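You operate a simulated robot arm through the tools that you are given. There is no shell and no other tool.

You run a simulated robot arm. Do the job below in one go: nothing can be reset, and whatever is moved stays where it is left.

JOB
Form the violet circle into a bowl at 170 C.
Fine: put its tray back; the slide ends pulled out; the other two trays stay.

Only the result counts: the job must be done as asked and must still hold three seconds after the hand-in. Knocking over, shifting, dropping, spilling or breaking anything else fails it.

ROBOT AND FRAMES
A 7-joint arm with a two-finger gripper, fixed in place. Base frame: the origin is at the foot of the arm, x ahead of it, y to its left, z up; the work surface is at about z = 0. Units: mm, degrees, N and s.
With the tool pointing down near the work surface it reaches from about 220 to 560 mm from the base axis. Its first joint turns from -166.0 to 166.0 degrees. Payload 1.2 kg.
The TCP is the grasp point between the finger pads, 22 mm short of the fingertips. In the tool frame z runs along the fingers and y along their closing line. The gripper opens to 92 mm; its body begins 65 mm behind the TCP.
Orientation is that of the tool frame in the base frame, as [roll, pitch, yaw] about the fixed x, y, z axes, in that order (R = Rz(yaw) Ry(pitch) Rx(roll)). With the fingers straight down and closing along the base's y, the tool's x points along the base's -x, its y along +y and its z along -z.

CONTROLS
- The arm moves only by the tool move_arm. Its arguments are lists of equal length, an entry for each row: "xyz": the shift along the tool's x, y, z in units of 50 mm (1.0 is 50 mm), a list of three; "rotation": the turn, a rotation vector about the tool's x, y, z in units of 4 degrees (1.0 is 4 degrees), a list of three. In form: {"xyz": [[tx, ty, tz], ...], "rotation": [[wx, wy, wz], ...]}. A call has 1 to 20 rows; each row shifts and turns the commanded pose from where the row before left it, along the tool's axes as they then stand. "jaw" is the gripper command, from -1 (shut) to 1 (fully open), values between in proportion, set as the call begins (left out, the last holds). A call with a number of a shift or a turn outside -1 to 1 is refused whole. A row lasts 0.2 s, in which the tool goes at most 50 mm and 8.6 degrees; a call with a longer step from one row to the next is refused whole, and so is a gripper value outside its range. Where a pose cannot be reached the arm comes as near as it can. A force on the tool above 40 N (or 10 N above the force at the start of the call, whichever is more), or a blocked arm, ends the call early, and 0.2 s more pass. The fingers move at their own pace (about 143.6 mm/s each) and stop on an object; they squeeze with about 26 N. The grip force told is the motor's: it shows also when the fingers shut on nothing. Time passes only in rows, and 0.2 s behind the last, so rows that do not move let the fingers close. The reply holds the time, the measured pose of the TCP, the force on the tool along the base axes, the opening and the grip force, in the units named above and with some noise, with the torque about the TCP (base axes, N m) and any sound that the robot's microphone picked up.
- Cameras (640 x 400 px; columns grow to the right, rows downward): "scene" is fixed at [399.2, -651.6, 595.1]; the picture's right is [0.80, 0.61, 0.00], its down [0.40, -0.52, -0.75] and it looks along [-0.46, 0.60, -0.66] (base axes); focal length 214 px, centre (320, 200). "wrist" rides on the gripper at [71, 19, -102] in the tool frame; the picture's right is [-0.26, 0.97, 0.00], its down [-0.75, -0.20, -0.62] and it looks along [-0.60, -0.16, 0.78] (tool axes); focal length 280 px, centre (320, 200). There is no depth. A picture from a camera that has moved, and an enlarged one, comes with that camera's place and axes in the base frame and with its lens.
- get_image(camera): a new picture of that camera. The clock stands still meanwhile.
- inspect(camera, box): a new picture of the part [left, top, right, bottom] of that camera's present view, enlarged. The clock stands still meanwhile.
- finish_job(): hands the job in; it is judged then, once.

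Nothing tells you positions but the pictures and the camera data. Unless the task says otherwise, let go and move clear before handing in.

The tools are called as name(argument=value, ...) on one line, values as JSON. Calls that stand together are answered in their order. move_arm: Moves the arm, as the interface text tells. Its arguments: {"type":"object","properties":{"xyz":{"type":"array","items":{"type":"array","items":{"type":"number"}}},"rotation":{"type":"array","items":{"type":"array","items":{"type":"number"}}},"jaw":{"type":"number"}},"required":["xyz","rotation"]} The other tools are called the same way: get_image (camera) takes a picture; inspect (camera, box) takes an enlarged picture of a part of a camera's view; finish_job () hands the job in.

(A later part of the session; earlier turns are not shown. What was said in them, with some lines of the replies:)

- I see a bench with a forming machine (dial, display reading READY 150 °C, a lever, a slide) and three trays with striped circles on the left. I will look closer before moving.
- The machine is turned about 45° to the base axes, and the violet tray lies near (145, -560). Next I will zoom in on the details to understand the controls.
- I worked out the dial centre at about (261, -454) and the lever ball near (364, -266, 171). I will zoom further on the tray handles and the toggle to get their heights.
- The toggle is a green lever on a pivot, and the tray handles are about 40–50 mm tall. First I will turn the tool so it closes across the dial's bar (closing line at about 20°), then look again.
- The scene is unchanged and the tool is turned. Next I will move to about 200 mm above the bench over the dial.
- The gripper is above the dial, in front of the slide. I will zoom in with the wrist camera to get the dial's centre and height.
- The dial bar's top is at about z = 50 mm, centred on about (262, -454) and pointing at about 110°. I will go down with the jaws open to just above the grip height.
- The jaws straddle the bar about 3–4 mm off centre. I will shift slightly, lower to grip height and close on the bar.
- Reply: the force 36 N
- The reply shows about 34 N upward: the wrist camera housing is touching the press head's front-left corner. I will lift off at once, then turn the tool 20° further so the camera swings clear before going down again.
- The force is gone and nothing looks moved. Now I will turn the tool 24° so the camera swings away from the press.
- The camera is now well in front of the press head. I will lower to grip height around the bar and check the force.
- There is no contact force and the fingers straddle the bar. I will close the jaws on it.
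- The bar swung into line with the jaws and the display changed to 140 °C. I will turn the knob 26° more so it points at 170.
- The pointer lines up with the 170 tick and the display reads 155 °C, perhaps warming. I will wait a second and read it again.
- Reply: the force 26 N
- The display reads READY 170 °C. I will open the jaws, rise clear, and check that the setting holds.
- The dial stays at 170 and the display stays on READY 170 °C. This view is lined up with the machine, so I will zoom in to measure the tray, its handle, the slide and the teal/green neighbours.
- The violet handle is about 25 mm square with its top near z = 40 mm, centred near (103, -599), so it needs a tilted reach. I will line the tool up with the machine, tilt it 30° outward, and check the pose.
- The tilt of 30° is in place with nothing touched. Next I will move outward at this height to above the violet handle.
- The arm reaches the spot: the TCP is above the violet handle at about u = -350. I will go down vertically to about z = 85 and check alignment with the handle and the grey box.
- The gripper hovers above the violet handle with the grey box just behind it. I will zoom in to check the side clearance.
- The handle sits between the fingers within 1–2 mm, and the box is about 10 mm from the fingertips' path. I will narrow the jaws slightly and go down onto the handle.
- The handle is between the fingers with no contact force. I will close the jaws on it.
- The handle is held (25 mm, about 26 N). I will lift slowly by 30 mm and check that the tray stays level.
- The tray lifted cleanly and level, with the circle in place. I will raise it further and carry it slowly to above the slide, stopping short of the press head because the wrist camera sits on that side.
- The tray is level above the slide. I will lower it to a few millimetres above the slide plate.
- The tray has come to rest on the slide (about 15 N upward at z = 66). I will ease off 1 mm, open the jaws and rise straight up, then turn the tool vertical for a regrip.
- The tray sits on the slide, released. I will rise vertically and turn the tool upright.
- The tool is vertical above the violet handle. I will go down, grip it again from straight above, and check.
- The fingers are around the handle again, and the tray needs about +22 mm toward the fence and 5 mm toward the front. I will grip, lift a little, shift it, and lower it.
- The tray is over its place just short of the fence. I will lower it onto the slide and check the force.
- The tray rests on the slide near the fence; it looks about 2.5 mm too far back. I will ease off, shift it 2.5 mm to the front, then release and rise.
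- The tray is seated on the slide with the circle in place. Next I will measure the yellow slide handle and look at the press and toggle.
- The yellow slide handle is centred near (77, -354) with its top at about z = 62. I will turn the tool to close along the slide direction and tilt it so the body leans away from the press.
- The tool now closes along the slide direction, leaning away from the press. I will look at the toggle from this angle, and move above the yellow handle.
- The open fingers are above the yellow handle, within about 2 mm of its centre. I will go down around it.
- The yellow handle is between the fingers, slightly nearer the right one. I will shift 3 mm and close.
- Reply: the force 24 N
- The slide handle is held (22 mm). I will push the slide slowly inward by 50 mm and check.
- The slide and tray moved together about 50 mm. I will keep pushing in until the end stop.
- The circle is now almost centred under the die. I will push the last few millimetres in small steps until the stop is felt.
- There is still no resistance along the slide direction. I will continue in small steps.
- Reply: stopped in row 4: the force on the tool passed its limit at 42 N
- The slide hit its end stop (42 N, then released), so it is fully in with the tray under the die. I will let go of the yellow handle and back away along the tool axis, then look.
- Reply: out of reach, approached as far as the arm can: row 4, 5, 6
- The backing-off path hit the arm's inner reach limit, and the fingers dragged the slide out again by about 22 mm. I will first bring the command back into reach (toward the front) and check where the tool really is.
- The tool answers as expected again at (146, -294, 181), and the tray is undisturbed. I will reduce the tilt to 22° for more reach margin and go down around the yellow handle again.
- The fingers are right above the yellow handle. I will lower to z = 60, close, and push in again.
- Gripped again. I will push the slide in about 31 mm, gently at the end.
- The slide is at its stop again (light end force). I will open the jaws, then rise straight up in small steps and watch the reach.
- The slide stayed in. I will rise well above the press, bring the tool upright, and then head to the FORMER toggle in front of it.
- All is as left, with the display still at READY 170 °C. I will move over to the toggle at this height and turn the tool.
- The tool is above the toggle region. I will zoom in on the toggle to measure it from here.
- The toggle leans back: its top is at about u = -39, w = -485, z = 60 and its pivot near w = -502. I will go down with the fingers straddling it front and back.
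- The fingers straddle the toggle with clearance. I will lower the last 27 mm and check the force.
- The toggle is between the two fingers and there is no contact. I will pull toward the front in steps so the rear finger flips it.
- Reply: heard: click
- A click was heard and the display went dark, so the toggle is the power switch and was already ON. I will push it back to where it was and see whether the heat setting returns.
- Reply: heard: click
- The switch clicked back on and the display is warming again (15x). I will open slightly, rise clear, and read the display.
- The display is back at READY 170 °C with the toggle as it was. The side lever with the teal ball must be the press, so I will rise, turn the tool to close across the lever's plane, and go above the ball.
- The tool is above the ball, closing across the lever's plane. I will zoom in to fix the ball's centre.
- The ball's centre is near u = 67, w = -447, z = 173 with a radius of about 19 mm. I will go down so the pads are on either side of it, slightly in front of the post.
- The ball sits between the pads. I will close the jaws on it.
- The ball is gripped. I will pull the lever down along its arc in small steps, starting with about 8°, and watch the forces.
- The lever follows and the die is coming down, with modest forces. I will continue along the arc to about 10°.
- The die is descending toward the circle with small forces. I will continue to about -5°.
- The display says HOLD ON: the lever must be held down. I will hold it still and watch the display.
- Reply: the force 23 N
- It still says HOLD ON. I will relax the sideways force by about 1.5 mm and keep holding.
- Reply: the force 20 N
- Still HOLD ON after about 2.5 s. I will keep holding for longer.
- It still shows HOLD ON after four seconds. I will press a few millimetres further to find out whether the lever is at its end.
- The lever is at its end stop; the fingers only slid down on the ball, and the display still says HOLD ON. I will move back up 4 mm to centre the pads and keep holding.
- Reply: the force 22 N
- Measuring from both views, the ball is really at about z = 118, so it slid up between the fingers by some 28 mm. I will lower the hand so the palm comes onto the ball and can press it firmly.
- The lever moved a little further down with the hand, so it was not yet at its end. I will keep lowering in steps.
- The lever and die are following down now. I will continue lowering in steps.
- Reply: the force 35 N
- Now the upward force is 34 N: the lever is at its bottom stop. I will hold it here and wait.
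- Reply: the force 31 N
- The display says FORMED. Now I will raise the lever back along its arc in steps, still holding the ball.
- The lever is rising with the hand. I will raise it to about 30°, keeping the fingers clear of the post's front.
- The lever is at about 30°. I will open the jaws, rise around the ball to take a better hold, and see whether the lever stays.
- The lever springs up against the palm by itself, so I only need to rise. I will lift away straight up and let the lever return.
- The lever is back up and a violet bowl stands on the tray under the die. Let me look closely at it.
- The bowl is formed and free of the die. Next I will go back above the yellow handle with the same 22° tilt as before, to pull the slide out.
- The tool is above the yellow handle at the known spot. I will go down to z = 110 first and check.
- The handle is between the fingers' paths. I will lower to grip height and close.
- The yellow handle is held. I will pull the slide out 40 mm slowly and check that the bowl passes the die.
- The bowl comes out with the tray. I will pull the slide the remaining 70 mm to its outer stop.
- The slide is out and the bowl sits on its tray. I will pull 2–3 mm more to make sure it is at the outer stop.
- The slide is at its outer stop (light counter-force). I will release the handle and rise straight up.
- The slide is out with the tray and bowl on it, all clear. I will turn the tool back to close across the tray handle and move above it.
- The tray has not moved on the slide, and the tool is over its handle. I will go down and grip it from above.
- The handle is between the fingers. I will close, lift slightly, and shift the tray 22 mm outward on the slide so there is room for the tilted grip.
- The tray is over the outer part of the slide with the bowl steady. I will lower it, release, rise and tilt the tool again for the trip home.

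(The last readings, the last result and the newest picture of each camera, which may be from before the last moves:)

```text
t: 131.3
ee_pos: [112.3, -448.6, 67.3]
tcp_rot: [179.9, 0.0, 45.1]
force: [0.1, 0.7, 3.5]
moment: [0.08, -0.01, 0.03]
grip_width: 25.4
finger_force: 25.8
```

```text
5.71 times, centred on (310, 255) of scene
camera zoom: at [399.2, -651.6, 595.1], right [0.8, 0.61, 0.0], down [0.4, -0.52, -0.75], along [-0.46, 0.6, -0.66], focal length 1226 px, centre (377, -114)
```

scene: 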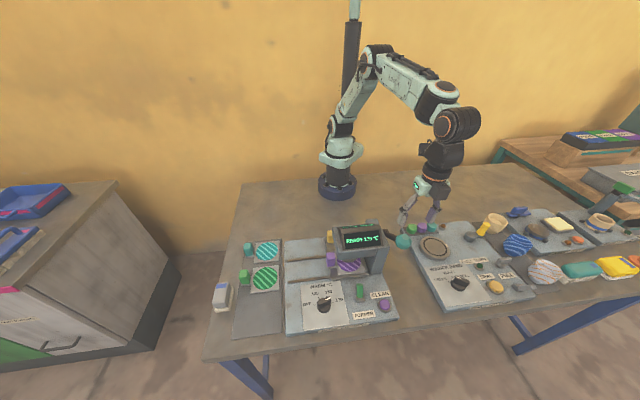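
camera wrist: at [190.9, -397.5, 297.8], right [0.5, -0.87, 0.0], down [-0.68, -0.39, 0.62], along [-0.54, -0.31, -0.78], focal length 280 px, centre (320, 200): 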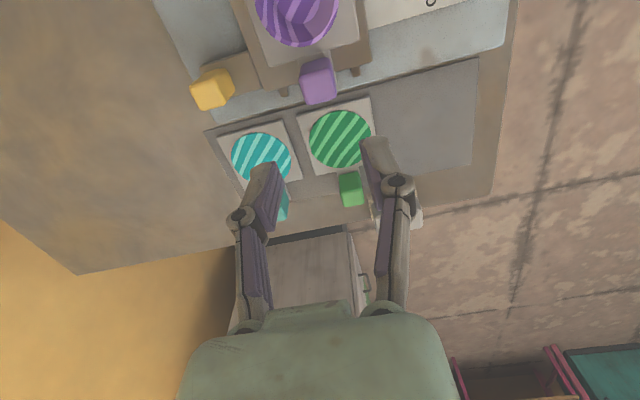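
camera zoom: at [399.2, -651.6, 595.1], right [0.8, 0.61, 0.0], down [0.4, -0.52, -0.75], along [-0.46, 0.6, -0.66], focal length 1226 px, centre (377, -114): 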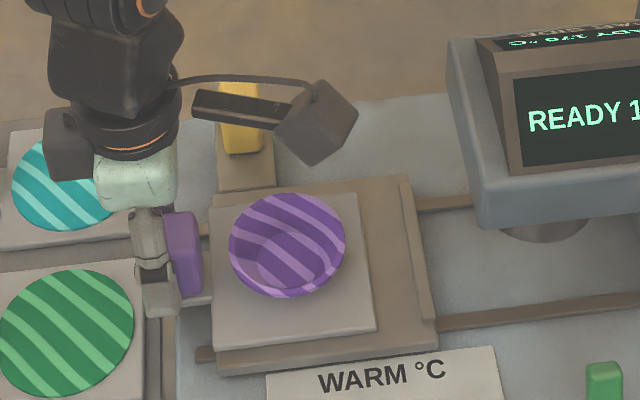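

The tray rests on the slide again. I will release, rise 80 mm, and tilt the tool 30°.

move_arm(xyz=[[0, 0, 0], [0, 0, 0], [0, 0, 0], [0, 0, -0.2], [0, 0, -0.6], [0, 0, -0.8], [0, 0, 0]], rotation=[[0, 0, 0], [0, 0, 0], [0, 0, 0], [0, 0, 0], [0, 0, 0], [0, 0, 0], [0, 0, 0]], jaw=-0.1)

move_arm(xyz=[[0, 0, 0], [0, 0, 0], [0, 0, 0], [0, 0, 0], [0, 0, 0], [0, 0, 0], [0, 0, 0], [0, 0, 0], [0, 0, 0]], rotation=[[0, -1, 0], [0, -1, 0], [0, -1, 0], [0, -1, 0], [0, -1, 0], [0, -1, 0], [0, -1, 0], [0, -0.5, 0], [0, 0, 0]])

get_image(camera="wrist")

inspect(camera="scene", box=[250, 200, 380, 300])

```text
t: 132.9
ee_pos: [114.2, -448.0, 149.7]
tcp_rot: [179.8, 0.0, 44.9]
force: [0.4, 0.0, 1.1]
moment: [0.02, -0.01, 0.0]
grip_width: 41.7
finger_force: 0.0
```

```text
t: 134.9
ee_pos: [113.6, -449.2, 148.5]
tcp_rot: [-180.0, 30.0, 45.1]
force: [0.3, 0.7, 0.0]
moment: [-0.02, -0.02, -0.01]
grip_width: 41.5
finger_force: 0.1
```

```text
taken
camera wrist: at [206.0, -383.0, 200.8], right [0.52, -0.84, 0.13], down [-0.39, -0.1, 0.92], along [-0.76, -0.53, -0.37], focal length 280 px, centre (320, 200)
```

wrist: 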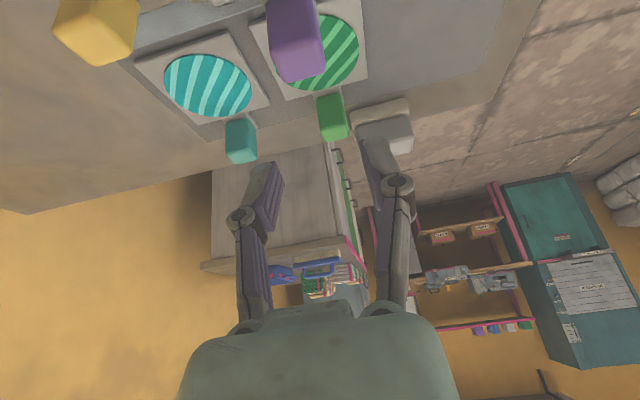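

```text
4.00 times, centred on (315, 250) of scene
camera zoom: at [399.2, -651.6, 595.1], right [0.8, 0.61, 0.0], down [0.4, -0.52, -0.75], along [-0.46, 0.6, -0.66], focal length 858 px, centre (340, 0)
```

zoom: 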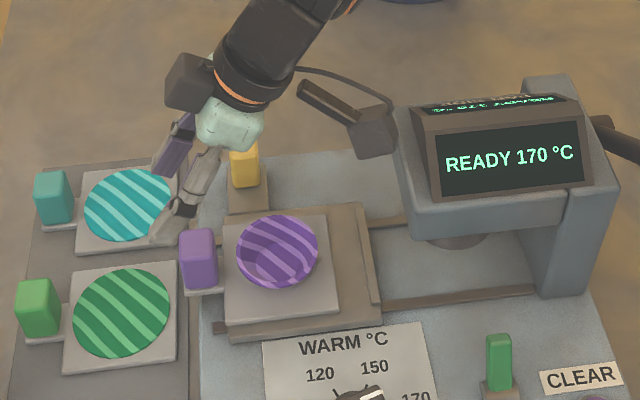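

The tilted tool is above the handle. I will lower around the handle to the grip height.

move_arm(xyz=[[0.216, 0, 0.349], [0.216, 0, 0.349], [0.216, 0, 0.349], [0.216, 0, 0.349], [0, 0, 0]], rotation=[[0, 0, 0], [0, 0, 0], [0, 0, 0], [0, 0, 0], [0, 0, 0]])

inspect(camera="wrist", box=[160, 0, 480, 220])

inspect(camera="scene", box=[260, 215, 360, 295])

```text
t: 136.1
ee_pos: [116.5, -446.1, 67.5]
tcp_rot: [180.0, 30.1, 45.0]
force: [0.3, 0.4, -0.5]
moment: [0.0, 0.02, 0.01]
grip_width: 41.5
finger_force: 0.0
```

```text
1.82 times, centred on (320, 110) of wrist
camera zoom: at [209.5, -381.1, 120.2], right [0.52, -0.84, 0.13], down [-0.39, -0.1, 0.92], along [-0.76, -0.53, -0.38], focal length 510 px, centre (320, 364)
```

zoom: 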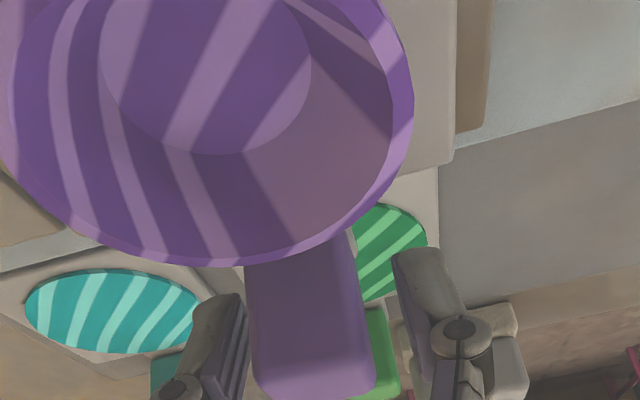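

```text
5.00 times, centred on (310, 255) of scene
camera zoom: at [399.2, -651.6, 595.1], right [0.8, 0.61, 0.0], down [0.4, -0.52, -0.75], along [-0.46, 0.6, -0.66], focal length 1072 px, centre (370, -75)
```

zoom: 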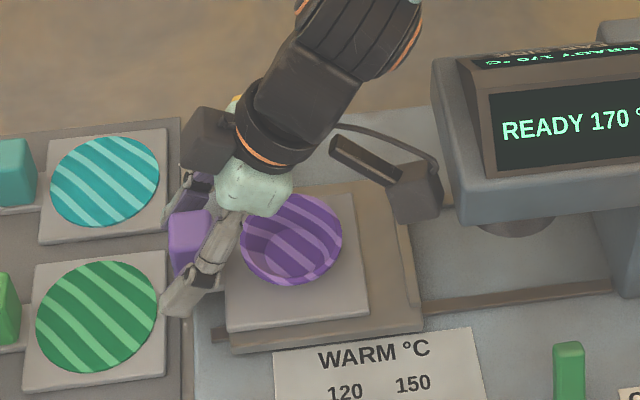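

The handle is between the fingers and the bowl is clear of the hand. I will close and lift slowly.

move_arm(xyz=[[0, 0, 0], [0, 0, 0], [0, 0, 0]], rotation=[[0, 0, 0], [0, 0, 0], [0, 0, 0]], jaw=-1)

move_arm(xyz=[[-0.04, 0, -0.069], [-0.08, 0, -0.139], [-0.1, 0, -0.173], [-0.1, 0, -0.173], [-0.08, 0, -0.139], [0, 0, 0]], rotation=[[0, 0, 0], [0, 0, 0], [0, 0, 0], [0, 0, 0], [0, 0, 0], [0, 0, 0]])

inspect(camera="wrist", box=[160, 0, 480, 220])

inspect(camera="scene", box=[260, 215, 360, 295])

```text
t: 136.9
ee_pos: [116.2, -447.7, 67.1]
tcp_rot: [179.8, 30.0, 44.9]
force: [0.9, 0.1, 1.6]
moment: [0.08, 0.01, -0.01]
grip_width: 25.1
finger_force: 25.8
```

```text
t: 138.3
ee_pos: [114.3, -447.9, 105.9]
tcp_rot: [179.9, 30.1, 45.0]
force: [-0.5, 0.7, -0.8]
moment: [-0.02, -0.01, -0.01]
grip_width: 25.1
finger_force: 26.2
```

```text
1.82 times, centred on (320, 110) of wrist
camera zoom: at [207.6, -381.8, 159.3], right [0.52, -0.84, 0.13], down [-0.39, -0.1, 0.92], along [-0.76, -0.53, -0.38], focal length 510 px, centre (320, 364)
```

zoom: 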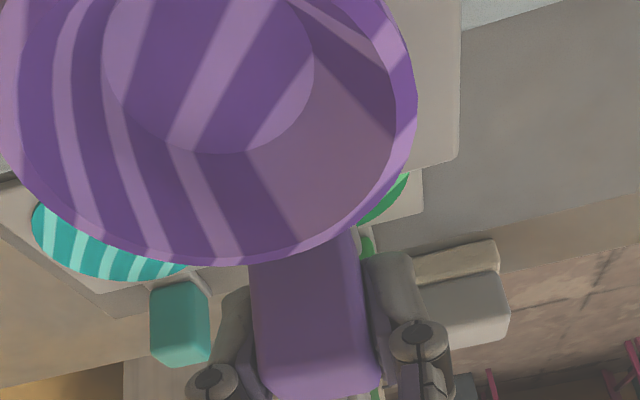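

```text
5.00 times, centred on (310, 255) of scene
camera zoom: at [399.2, -651.6, 595.1], right [0.8, 0.61, 0.0], down [0.4, -0.52, -0.75], along [-0.46, 0.6, -0.66], focal length 1072 px, centre (370, -75)
```

zoom: 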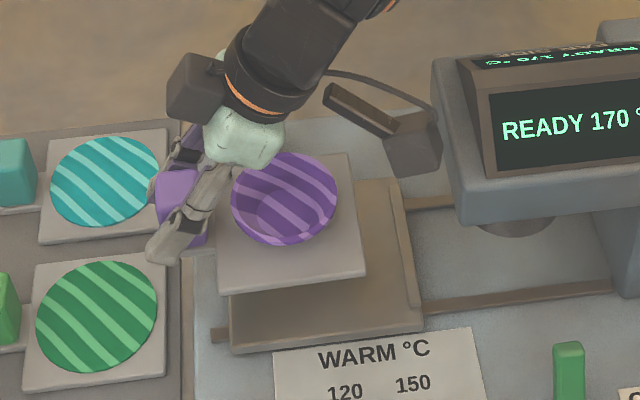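

The tray with the bowl is up and level. I will carry it slowly back to above its home place.

move_arm(xyz=[[-0.12, 0.125, 0.07], [-0.2442, 0.249, 0.141], [-0.2442, 0.249, 0.141], [-0.2442, 0.249, 0.141], [-0.2442, 0.249, 0.141], [-0.2442, 0.249, 0.141], [-0.2442, 0.249, 0.141], [-0.2442, 0.249, 0.141], [-0.122, 0.125, 0.0705], [0, 0, 0]], rotation=[[0, 0, 0], [0, 0, 0], [0, 0, 0], [0, 0, 0], [0, 0, 0], [0, 0, 0], [0, 0, 0], [0, 0, 0], [0, 0, 0], [0, 0, 0]])

get_image(camera="wrist")

inspect(camera="scene", box=[200, 225, 320, 340])

```text
t: 140.5
ee_pos: [106.0, -595.8, 107.5]
tcp_rot: [-179.9, 29.9, 45.0]
force: [-0.2, 0.4, -0.8]
moment: [-0.01, 0.0, 0.03]
grip_width: 25.0
finger_force: 25.8
```

```text
taken
camera wrist: at [198.4, -529.9, 160.7], right [0.52, -0.84, 0.13], down [-0.39, -0.1, 0.92], along [-0.76, -0.53, -0.38], focal length 280 px, centre (320, 200)
```

wrist: 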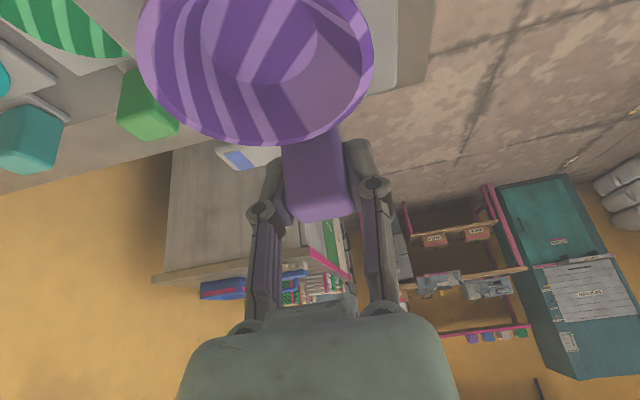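

```text
3.48 times, centred on (260, 282) of scene
camera zoom: at [399.2, -651.6, 595.1], right [0.8, 0.61, 0.0], down [0.4, -0.52, -0.75], along [-0.46, 0.6, -0.66], focal length 746 px, centre (529, -87)
```

zoom: 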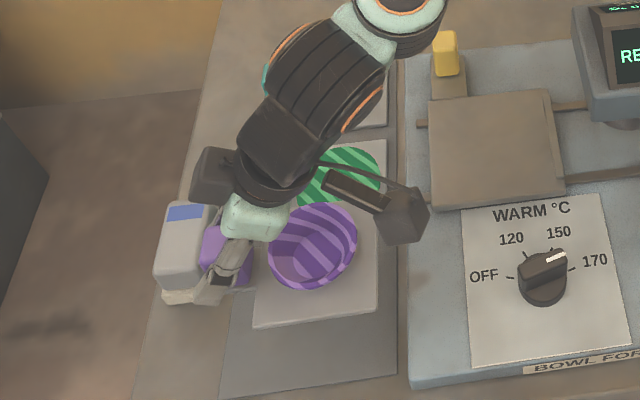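

The tray is above its home within about 2 mm. I will correct that and lower to a few millimetres above the mat.

move_arm(xyz=[[0.03, 0.03, 0.11], [0.11, 0, 0.1905], [0.11, 0, 0.1905], [0.11, 0, 0.1905], [0.11, 0, 0.1905], [0.11, 0, 0.1905], [0.04, 0, 0.069], [0, 0, 0]], rotation=[[0, 0, 0], [0, 0, 0], [0, 0, 0], [0, 0, 0], [0, 0, 0], [0, 0, 0], [0, 0, 0], [0, 0, 0]])

inspect(camera="scene", box=[225, 285, 285, 335])

inspect(camera="wrist", box=[160, 0, 480, 220])

```text
t: 142.3
ee_pos: [105.3, -599.4, 42.3]
tcp_rot: [179.9, 30.0, 44.9]
force: [-0.4, -0.6, -0.8]
moment: [-0.05, 0.01, 0.01]
grip_width: 25.2
finger_force: 26.4
```

```text
8.00 times, centred on (255, 310) of scene
camera zoom: at [399.2, -651.6, 595.1], right [0.8, 0.61, 0.0], down [0.4, -0.52, -0.75], along [-0.46, 0.6, -0.66], focal length 1716 px, centre (840, -680)
```

zoom: 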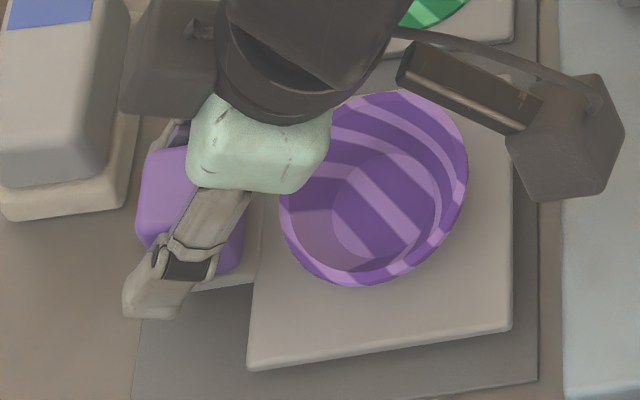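

```text
1.82 times, centred on (320, 110) of wrist
camera zoom: at [198.1, -533.0, 95.4], right [0.52, -0.84, 0.13], down [-0.39, -0.1, 0.92], along [-0.76, -0.53, -0.38], focal length 510 px, centre (320, 364)
```

zoom: 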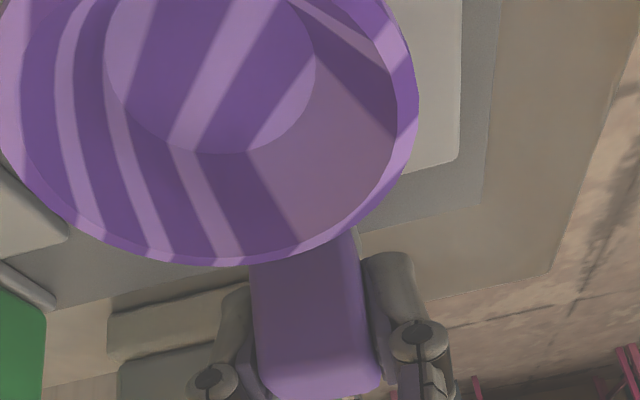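

The tray is about 7 mm above the mat and nearly where it was. I will lower 5 mm more and compare with the first picture.

move_arm(xyz=[[0.025, 0, 0.0433], [0.025, 0, 0.0433], [0, 0, 0]], rotation=[[0, 0, 0], [0, 0, 0], [0, 0, 0]])

inspect(camera="scene", box=[225, 285, 285, 335])

```text
t: 143.1
ee_pos: [105.6, -598.5, 37.3]
tcp_rot: [179.9, 29.8, 45.0]
force: [0.5, 0.9, -0.6]
moment: [0.0, 0.02, 0.0]
grip_width: 25.1
finger_force: 25.8
```

```text
8.00 times, centred on (255, 310) of scene
camera zoom: at [399.2, -651.6, 595.1], right [0.8, 0.61, 0.0], down [0.4, -0.52, -0.75], along [-0.46, 0.6, -0.66], focal length 1716 px, centre (840, -680)
```

zoom: 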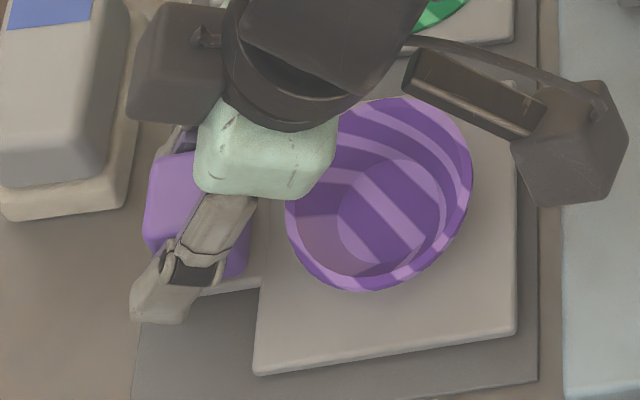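

The tray sits about 2 mm too far to the right and 2.5 mm too far to the front compared with the first picture. I will correct this just above the mat and check again.

move_arm(xyz=[[-0.0364, -0.05, 0.021], [0, 0, 0]], rotation=[[0, 0, 0], [0, 0, 0]])

inspect(camera="scene", box=[225, 285, 285, 335])

```text
t: 143.7
ee_pos: [101.5, -599.1, 37.2]
tcp_rot: [180.0, 29.9, 45.0]
force: [-0.6, -0.4, -1.4]
moment: [0.0, 0.01, 0.0]
grip_width: 24.8
finger_force: 25.8
```

```text
8.00 times, centred on (255, 310) of scene
camera zoom: at [399.2, -651.6, 595.1], right [0.8, 0.61, 0.0], down [0.4, -0.52, -0.75], along [-0.46, 0.6, -0.66], focal length 1716 px, centre (840, -680)
```

zoom: 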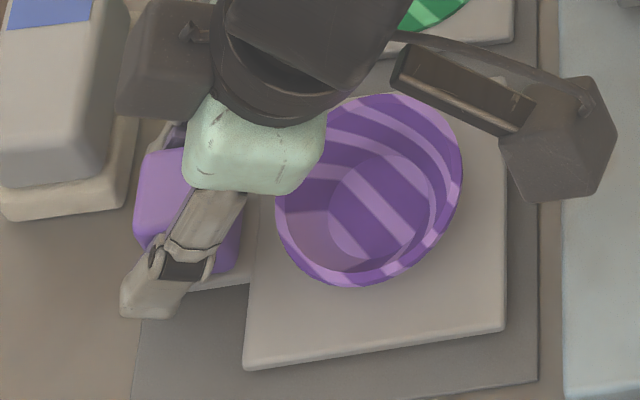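

Now it is about 1.5 mm too far left. I will correct by that much and lower the last 2 mm until contact.

move_arm(xyz=[[0.026, 0, -0.015], [0.01, 0, 0.0173], [0.01, 0, 0.0173], [0, 0, 0]], rotation=[[0, 0, 0], [0, 0, 0], [0, 0, 0], [0, 0, 0]])

inspect(camera="scene", box=[225, 285, 285, 335])

```text
t: 144.7
ee_pos: [103.2, -597.2, 34.1]
tcp_rot: [179.9, 30.0, 45.1]
force: [0.5, 0.4, -0.7]
moment: [-0.01, 0.03, -0.01]
grip_width: 25.2
finger_force: 26.5
```

```text
8.00 times, centred on (255, 310) of scene
camera zoom: at [399.2, -651.6, 595.1], right [0.8, 0.61, 0.0], down [0.4, -0.52, -0.75], along [-0.46, 0.6, -0.66], focal length 1716 px, centre (840, -680)
```

zoom: 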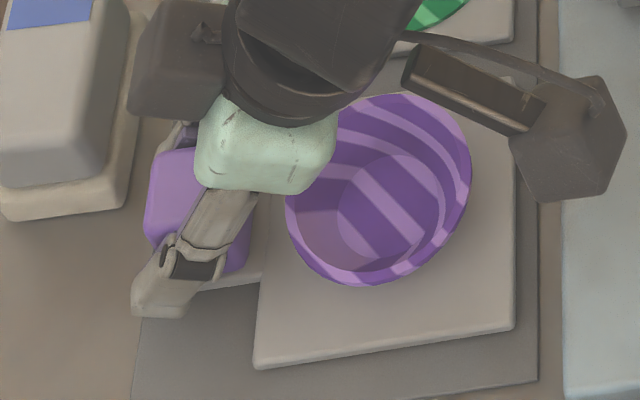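

The tray is within about 1 mm of its original spot and not yet touching. I will lower in 1 mm steps until contact.

move_arm(xyz=[[0.01, 0, 0.0173], [0.01, 0, 0.0173], [0, 0, 0]], rotation=[[0, 0, 0], [0, 0, 0], [0, 0, 0]])

inspect(camera="scene", box=[225, 285, 285, 335])

```text
t: 145.5
ee_pos: [103.1, -598.5, 35.1]
tcp_rot: [179.8, 30.0, 45.0]
force: [0.8, 0.6, 7.5]
moment: [0.07, 0.13, -0.01]
grip_width: 25.3
finger_force: 25.7
```

```text
8.00 times, centred on (255, 310) of scene
camera zoom: at [399.2, -651.6, 595.1], right [0.8, 0.61, 0.0], down [0.4, -0.52, -0.75], along [-0.46, 0.6, -0.66], focal length 1716 px, centre (840, -680)
```

zoom: 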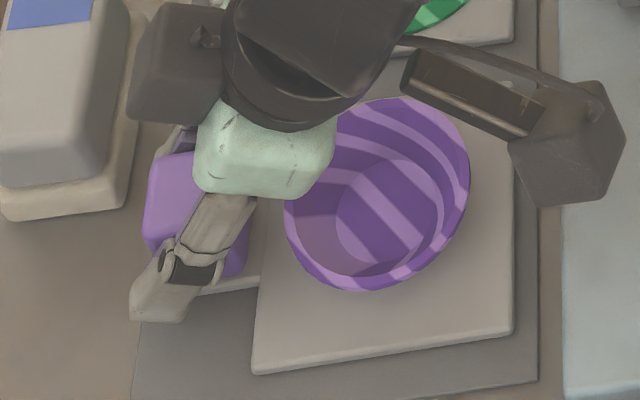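

The tray is down (7.5 N) within about 1 mm of its first place. I will open the jaws and rise straight up.

move_arm(xyz=[[0, 0, 0], [0, 0, 0], [0, 0, 0]], rotation=[[0, 0, 0], [0, 0, 0], [0, 0, 0]], jaw=-0.1)

move_arm(xyz=[[-0.05, 0, -0.0866], [-0.1, 0, -0.173], [-0.2, 0, -0.346], [-0.3, 0, -0.52], [-0.4, 0, -0.693], [-0.4, 0, -0.693], [0, 0, 0]], rotation=[[0, 0, 0], [0, 0, 0], [0, 0, 0], [0, 0, 0], [0, 0, 0], [0, 0, 0], [0, 0, 0]])

get_image(camera="scene")

inspect(camera="scene", box=[205, 230, 295, 340])

```text
t: 146.3
ee_pos: [102.5, -597.3, 32.2]
tcp_rot: [179.9, 30.0, 45.0]
force: [0.2, 0.6, -0.5]
moment: [-0.01, 0.0, 0.01]
grip_width: 41.5
finger_force: 0.0
```

```text
t: 147.9
ee_pos: [100.7, -597.8, 176.8]
tcp_rot: [179.8, 29.9, 45.0]
force: [-0.2, 0.5, 1.0]
moment: [-0.02, -0.01, 0.02]
grip_width: 41.5
finger_force: 0.1
```

```text
taken
```

scene: 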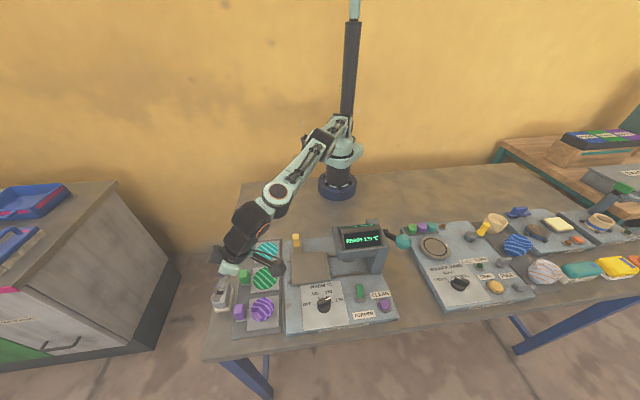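

```text
3.64 times, centred on (250, 285) of scene
camera zoom: at [399.2, -651.6, 595.1], right [0.8, 0.61, 0.0], down [0.4, -0.52, -0.75], along [-0.46, 0.6, -0.66], focal length 780 px, centre (574, -109)
```

zoom: 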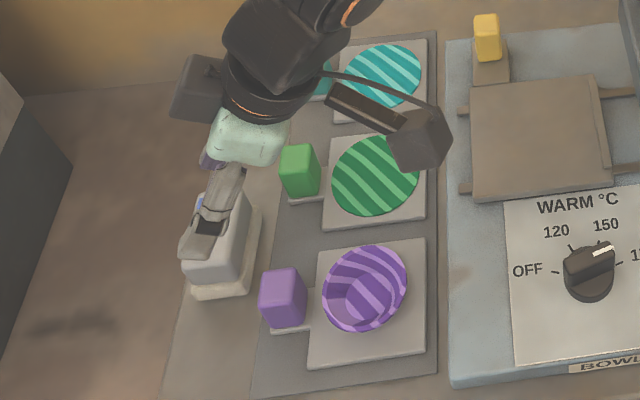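

The bowl stands on its tray in its old place, the slide is out, and the other two trays and the grey box look unmoved. I will move the arm well clear and make a last check.

move_arm(xyz=[[-0.4, 0, -0.693], [-0.4, 0, -0.693], [-0.4, 0, -0.693], [0, -0.8, 0], [0, -0.8, 0], [0, -0.8, 0], [0, -0.8, 0], [0, 0, 0]], rotation=[[0, 0, 0], [0, 0, 0], [0, 0, 0], [0, 0, 0], [0, 0, 0], [0, 0, 0], [0, 0, 0], [0, 0, 0]])

inspect(camera="scene", box=[200, 220, 420, 350])

inspect(camera="scene", box=[225, 285, 285, 335])

get_image(camera="scene")

```text
t: 149.7
ee_pos: [-18.3, -465.8, 281.0]
tcp_rot: [179.9, 29.9, 44.9]
force: [-0.8, 0.0, -1.4]
moment: [0.02, 0.02, 0.0]
grip_width: 41.4
finger_force: 0.0
out of reach, approached as far as the arm can: row 2, 3
```

```text
2.91 times, centred on (310, 285) of scene
camera zoom: at [399.2, -651.6, 595.1], right [0.8, 0.61, 0.0], down [0.4, -0.52, -0.75], along [-0.46, 0.6, -0.66], focal length 624 px, centre (349, -47)
```

zoom: 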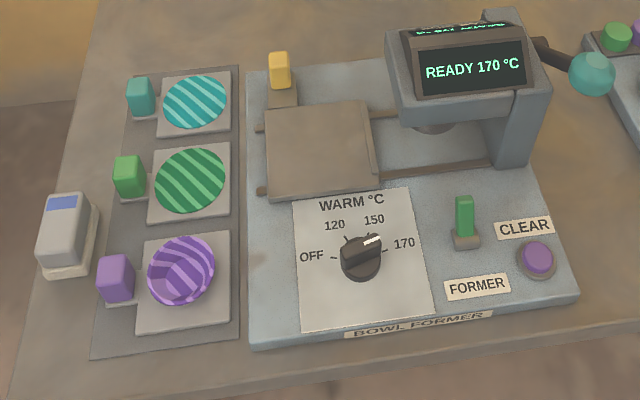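

```text
8.00 times, centred on (255, 310) of scene
camera zoom: at [399.2, -651.6, 595.1], right [0.8, 0.61, 0.0], down [0.4, -0.52, -0.75], along [-0.46, 0.6, -0.66], focal length 1716 px, centre (840, -680)
```

zoom: 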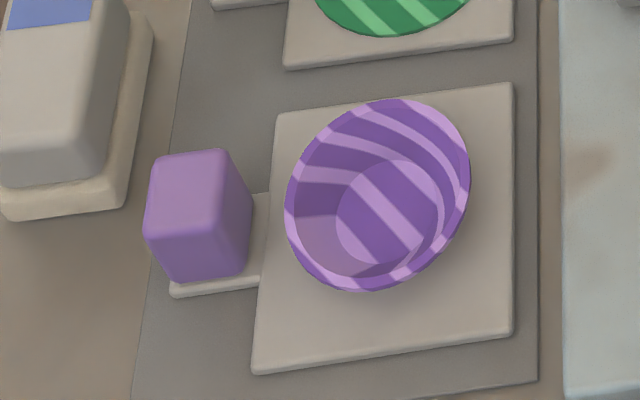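

```text
taken
```

scene: 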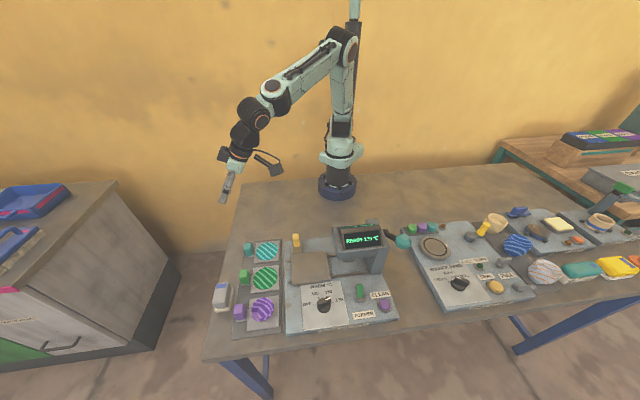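

The violet circle is now a bowl, formed at 170 °C, standing on its tray in the old place. The slide is pulled out, the other two trays and the grey box are unmoved, and the arm is clear, so I will hand the job in.

finish_job()

```text
The job is handed in.
```

The violet circle is now a bowl, formed at 170 °C, and I have handed the job in. The machine showed READY 170 °C before pressing and FORMED afterwards. The bowl sits on its own tray, back in place to within about 1 mm by the camera. The slide is pulled out to its stop, and the teal and green trays look unmoved in the final picture.

A few things happened along the way that you might want to know:

- **Camera contact:** while first reaching for the dial, the wrist camera housing pressed on the press head with about 35 N. I lifted off and came in from a different angle; nothing looks moved or damaged.
- **FORMER switch:** I flipped it thinking it started the forming, but it is the power switch and was already on. I switched it straight back, and the machine warmed up to 170 °C again before I pressed.
- **Slide moved early:** before the pressing, the slide was dragged back out by about 30 mm when the arm ran into its reach limit. I pushed it in to the stop again.

The dial is still at 170 °C with the power on, since the job did not ask to turn it off.
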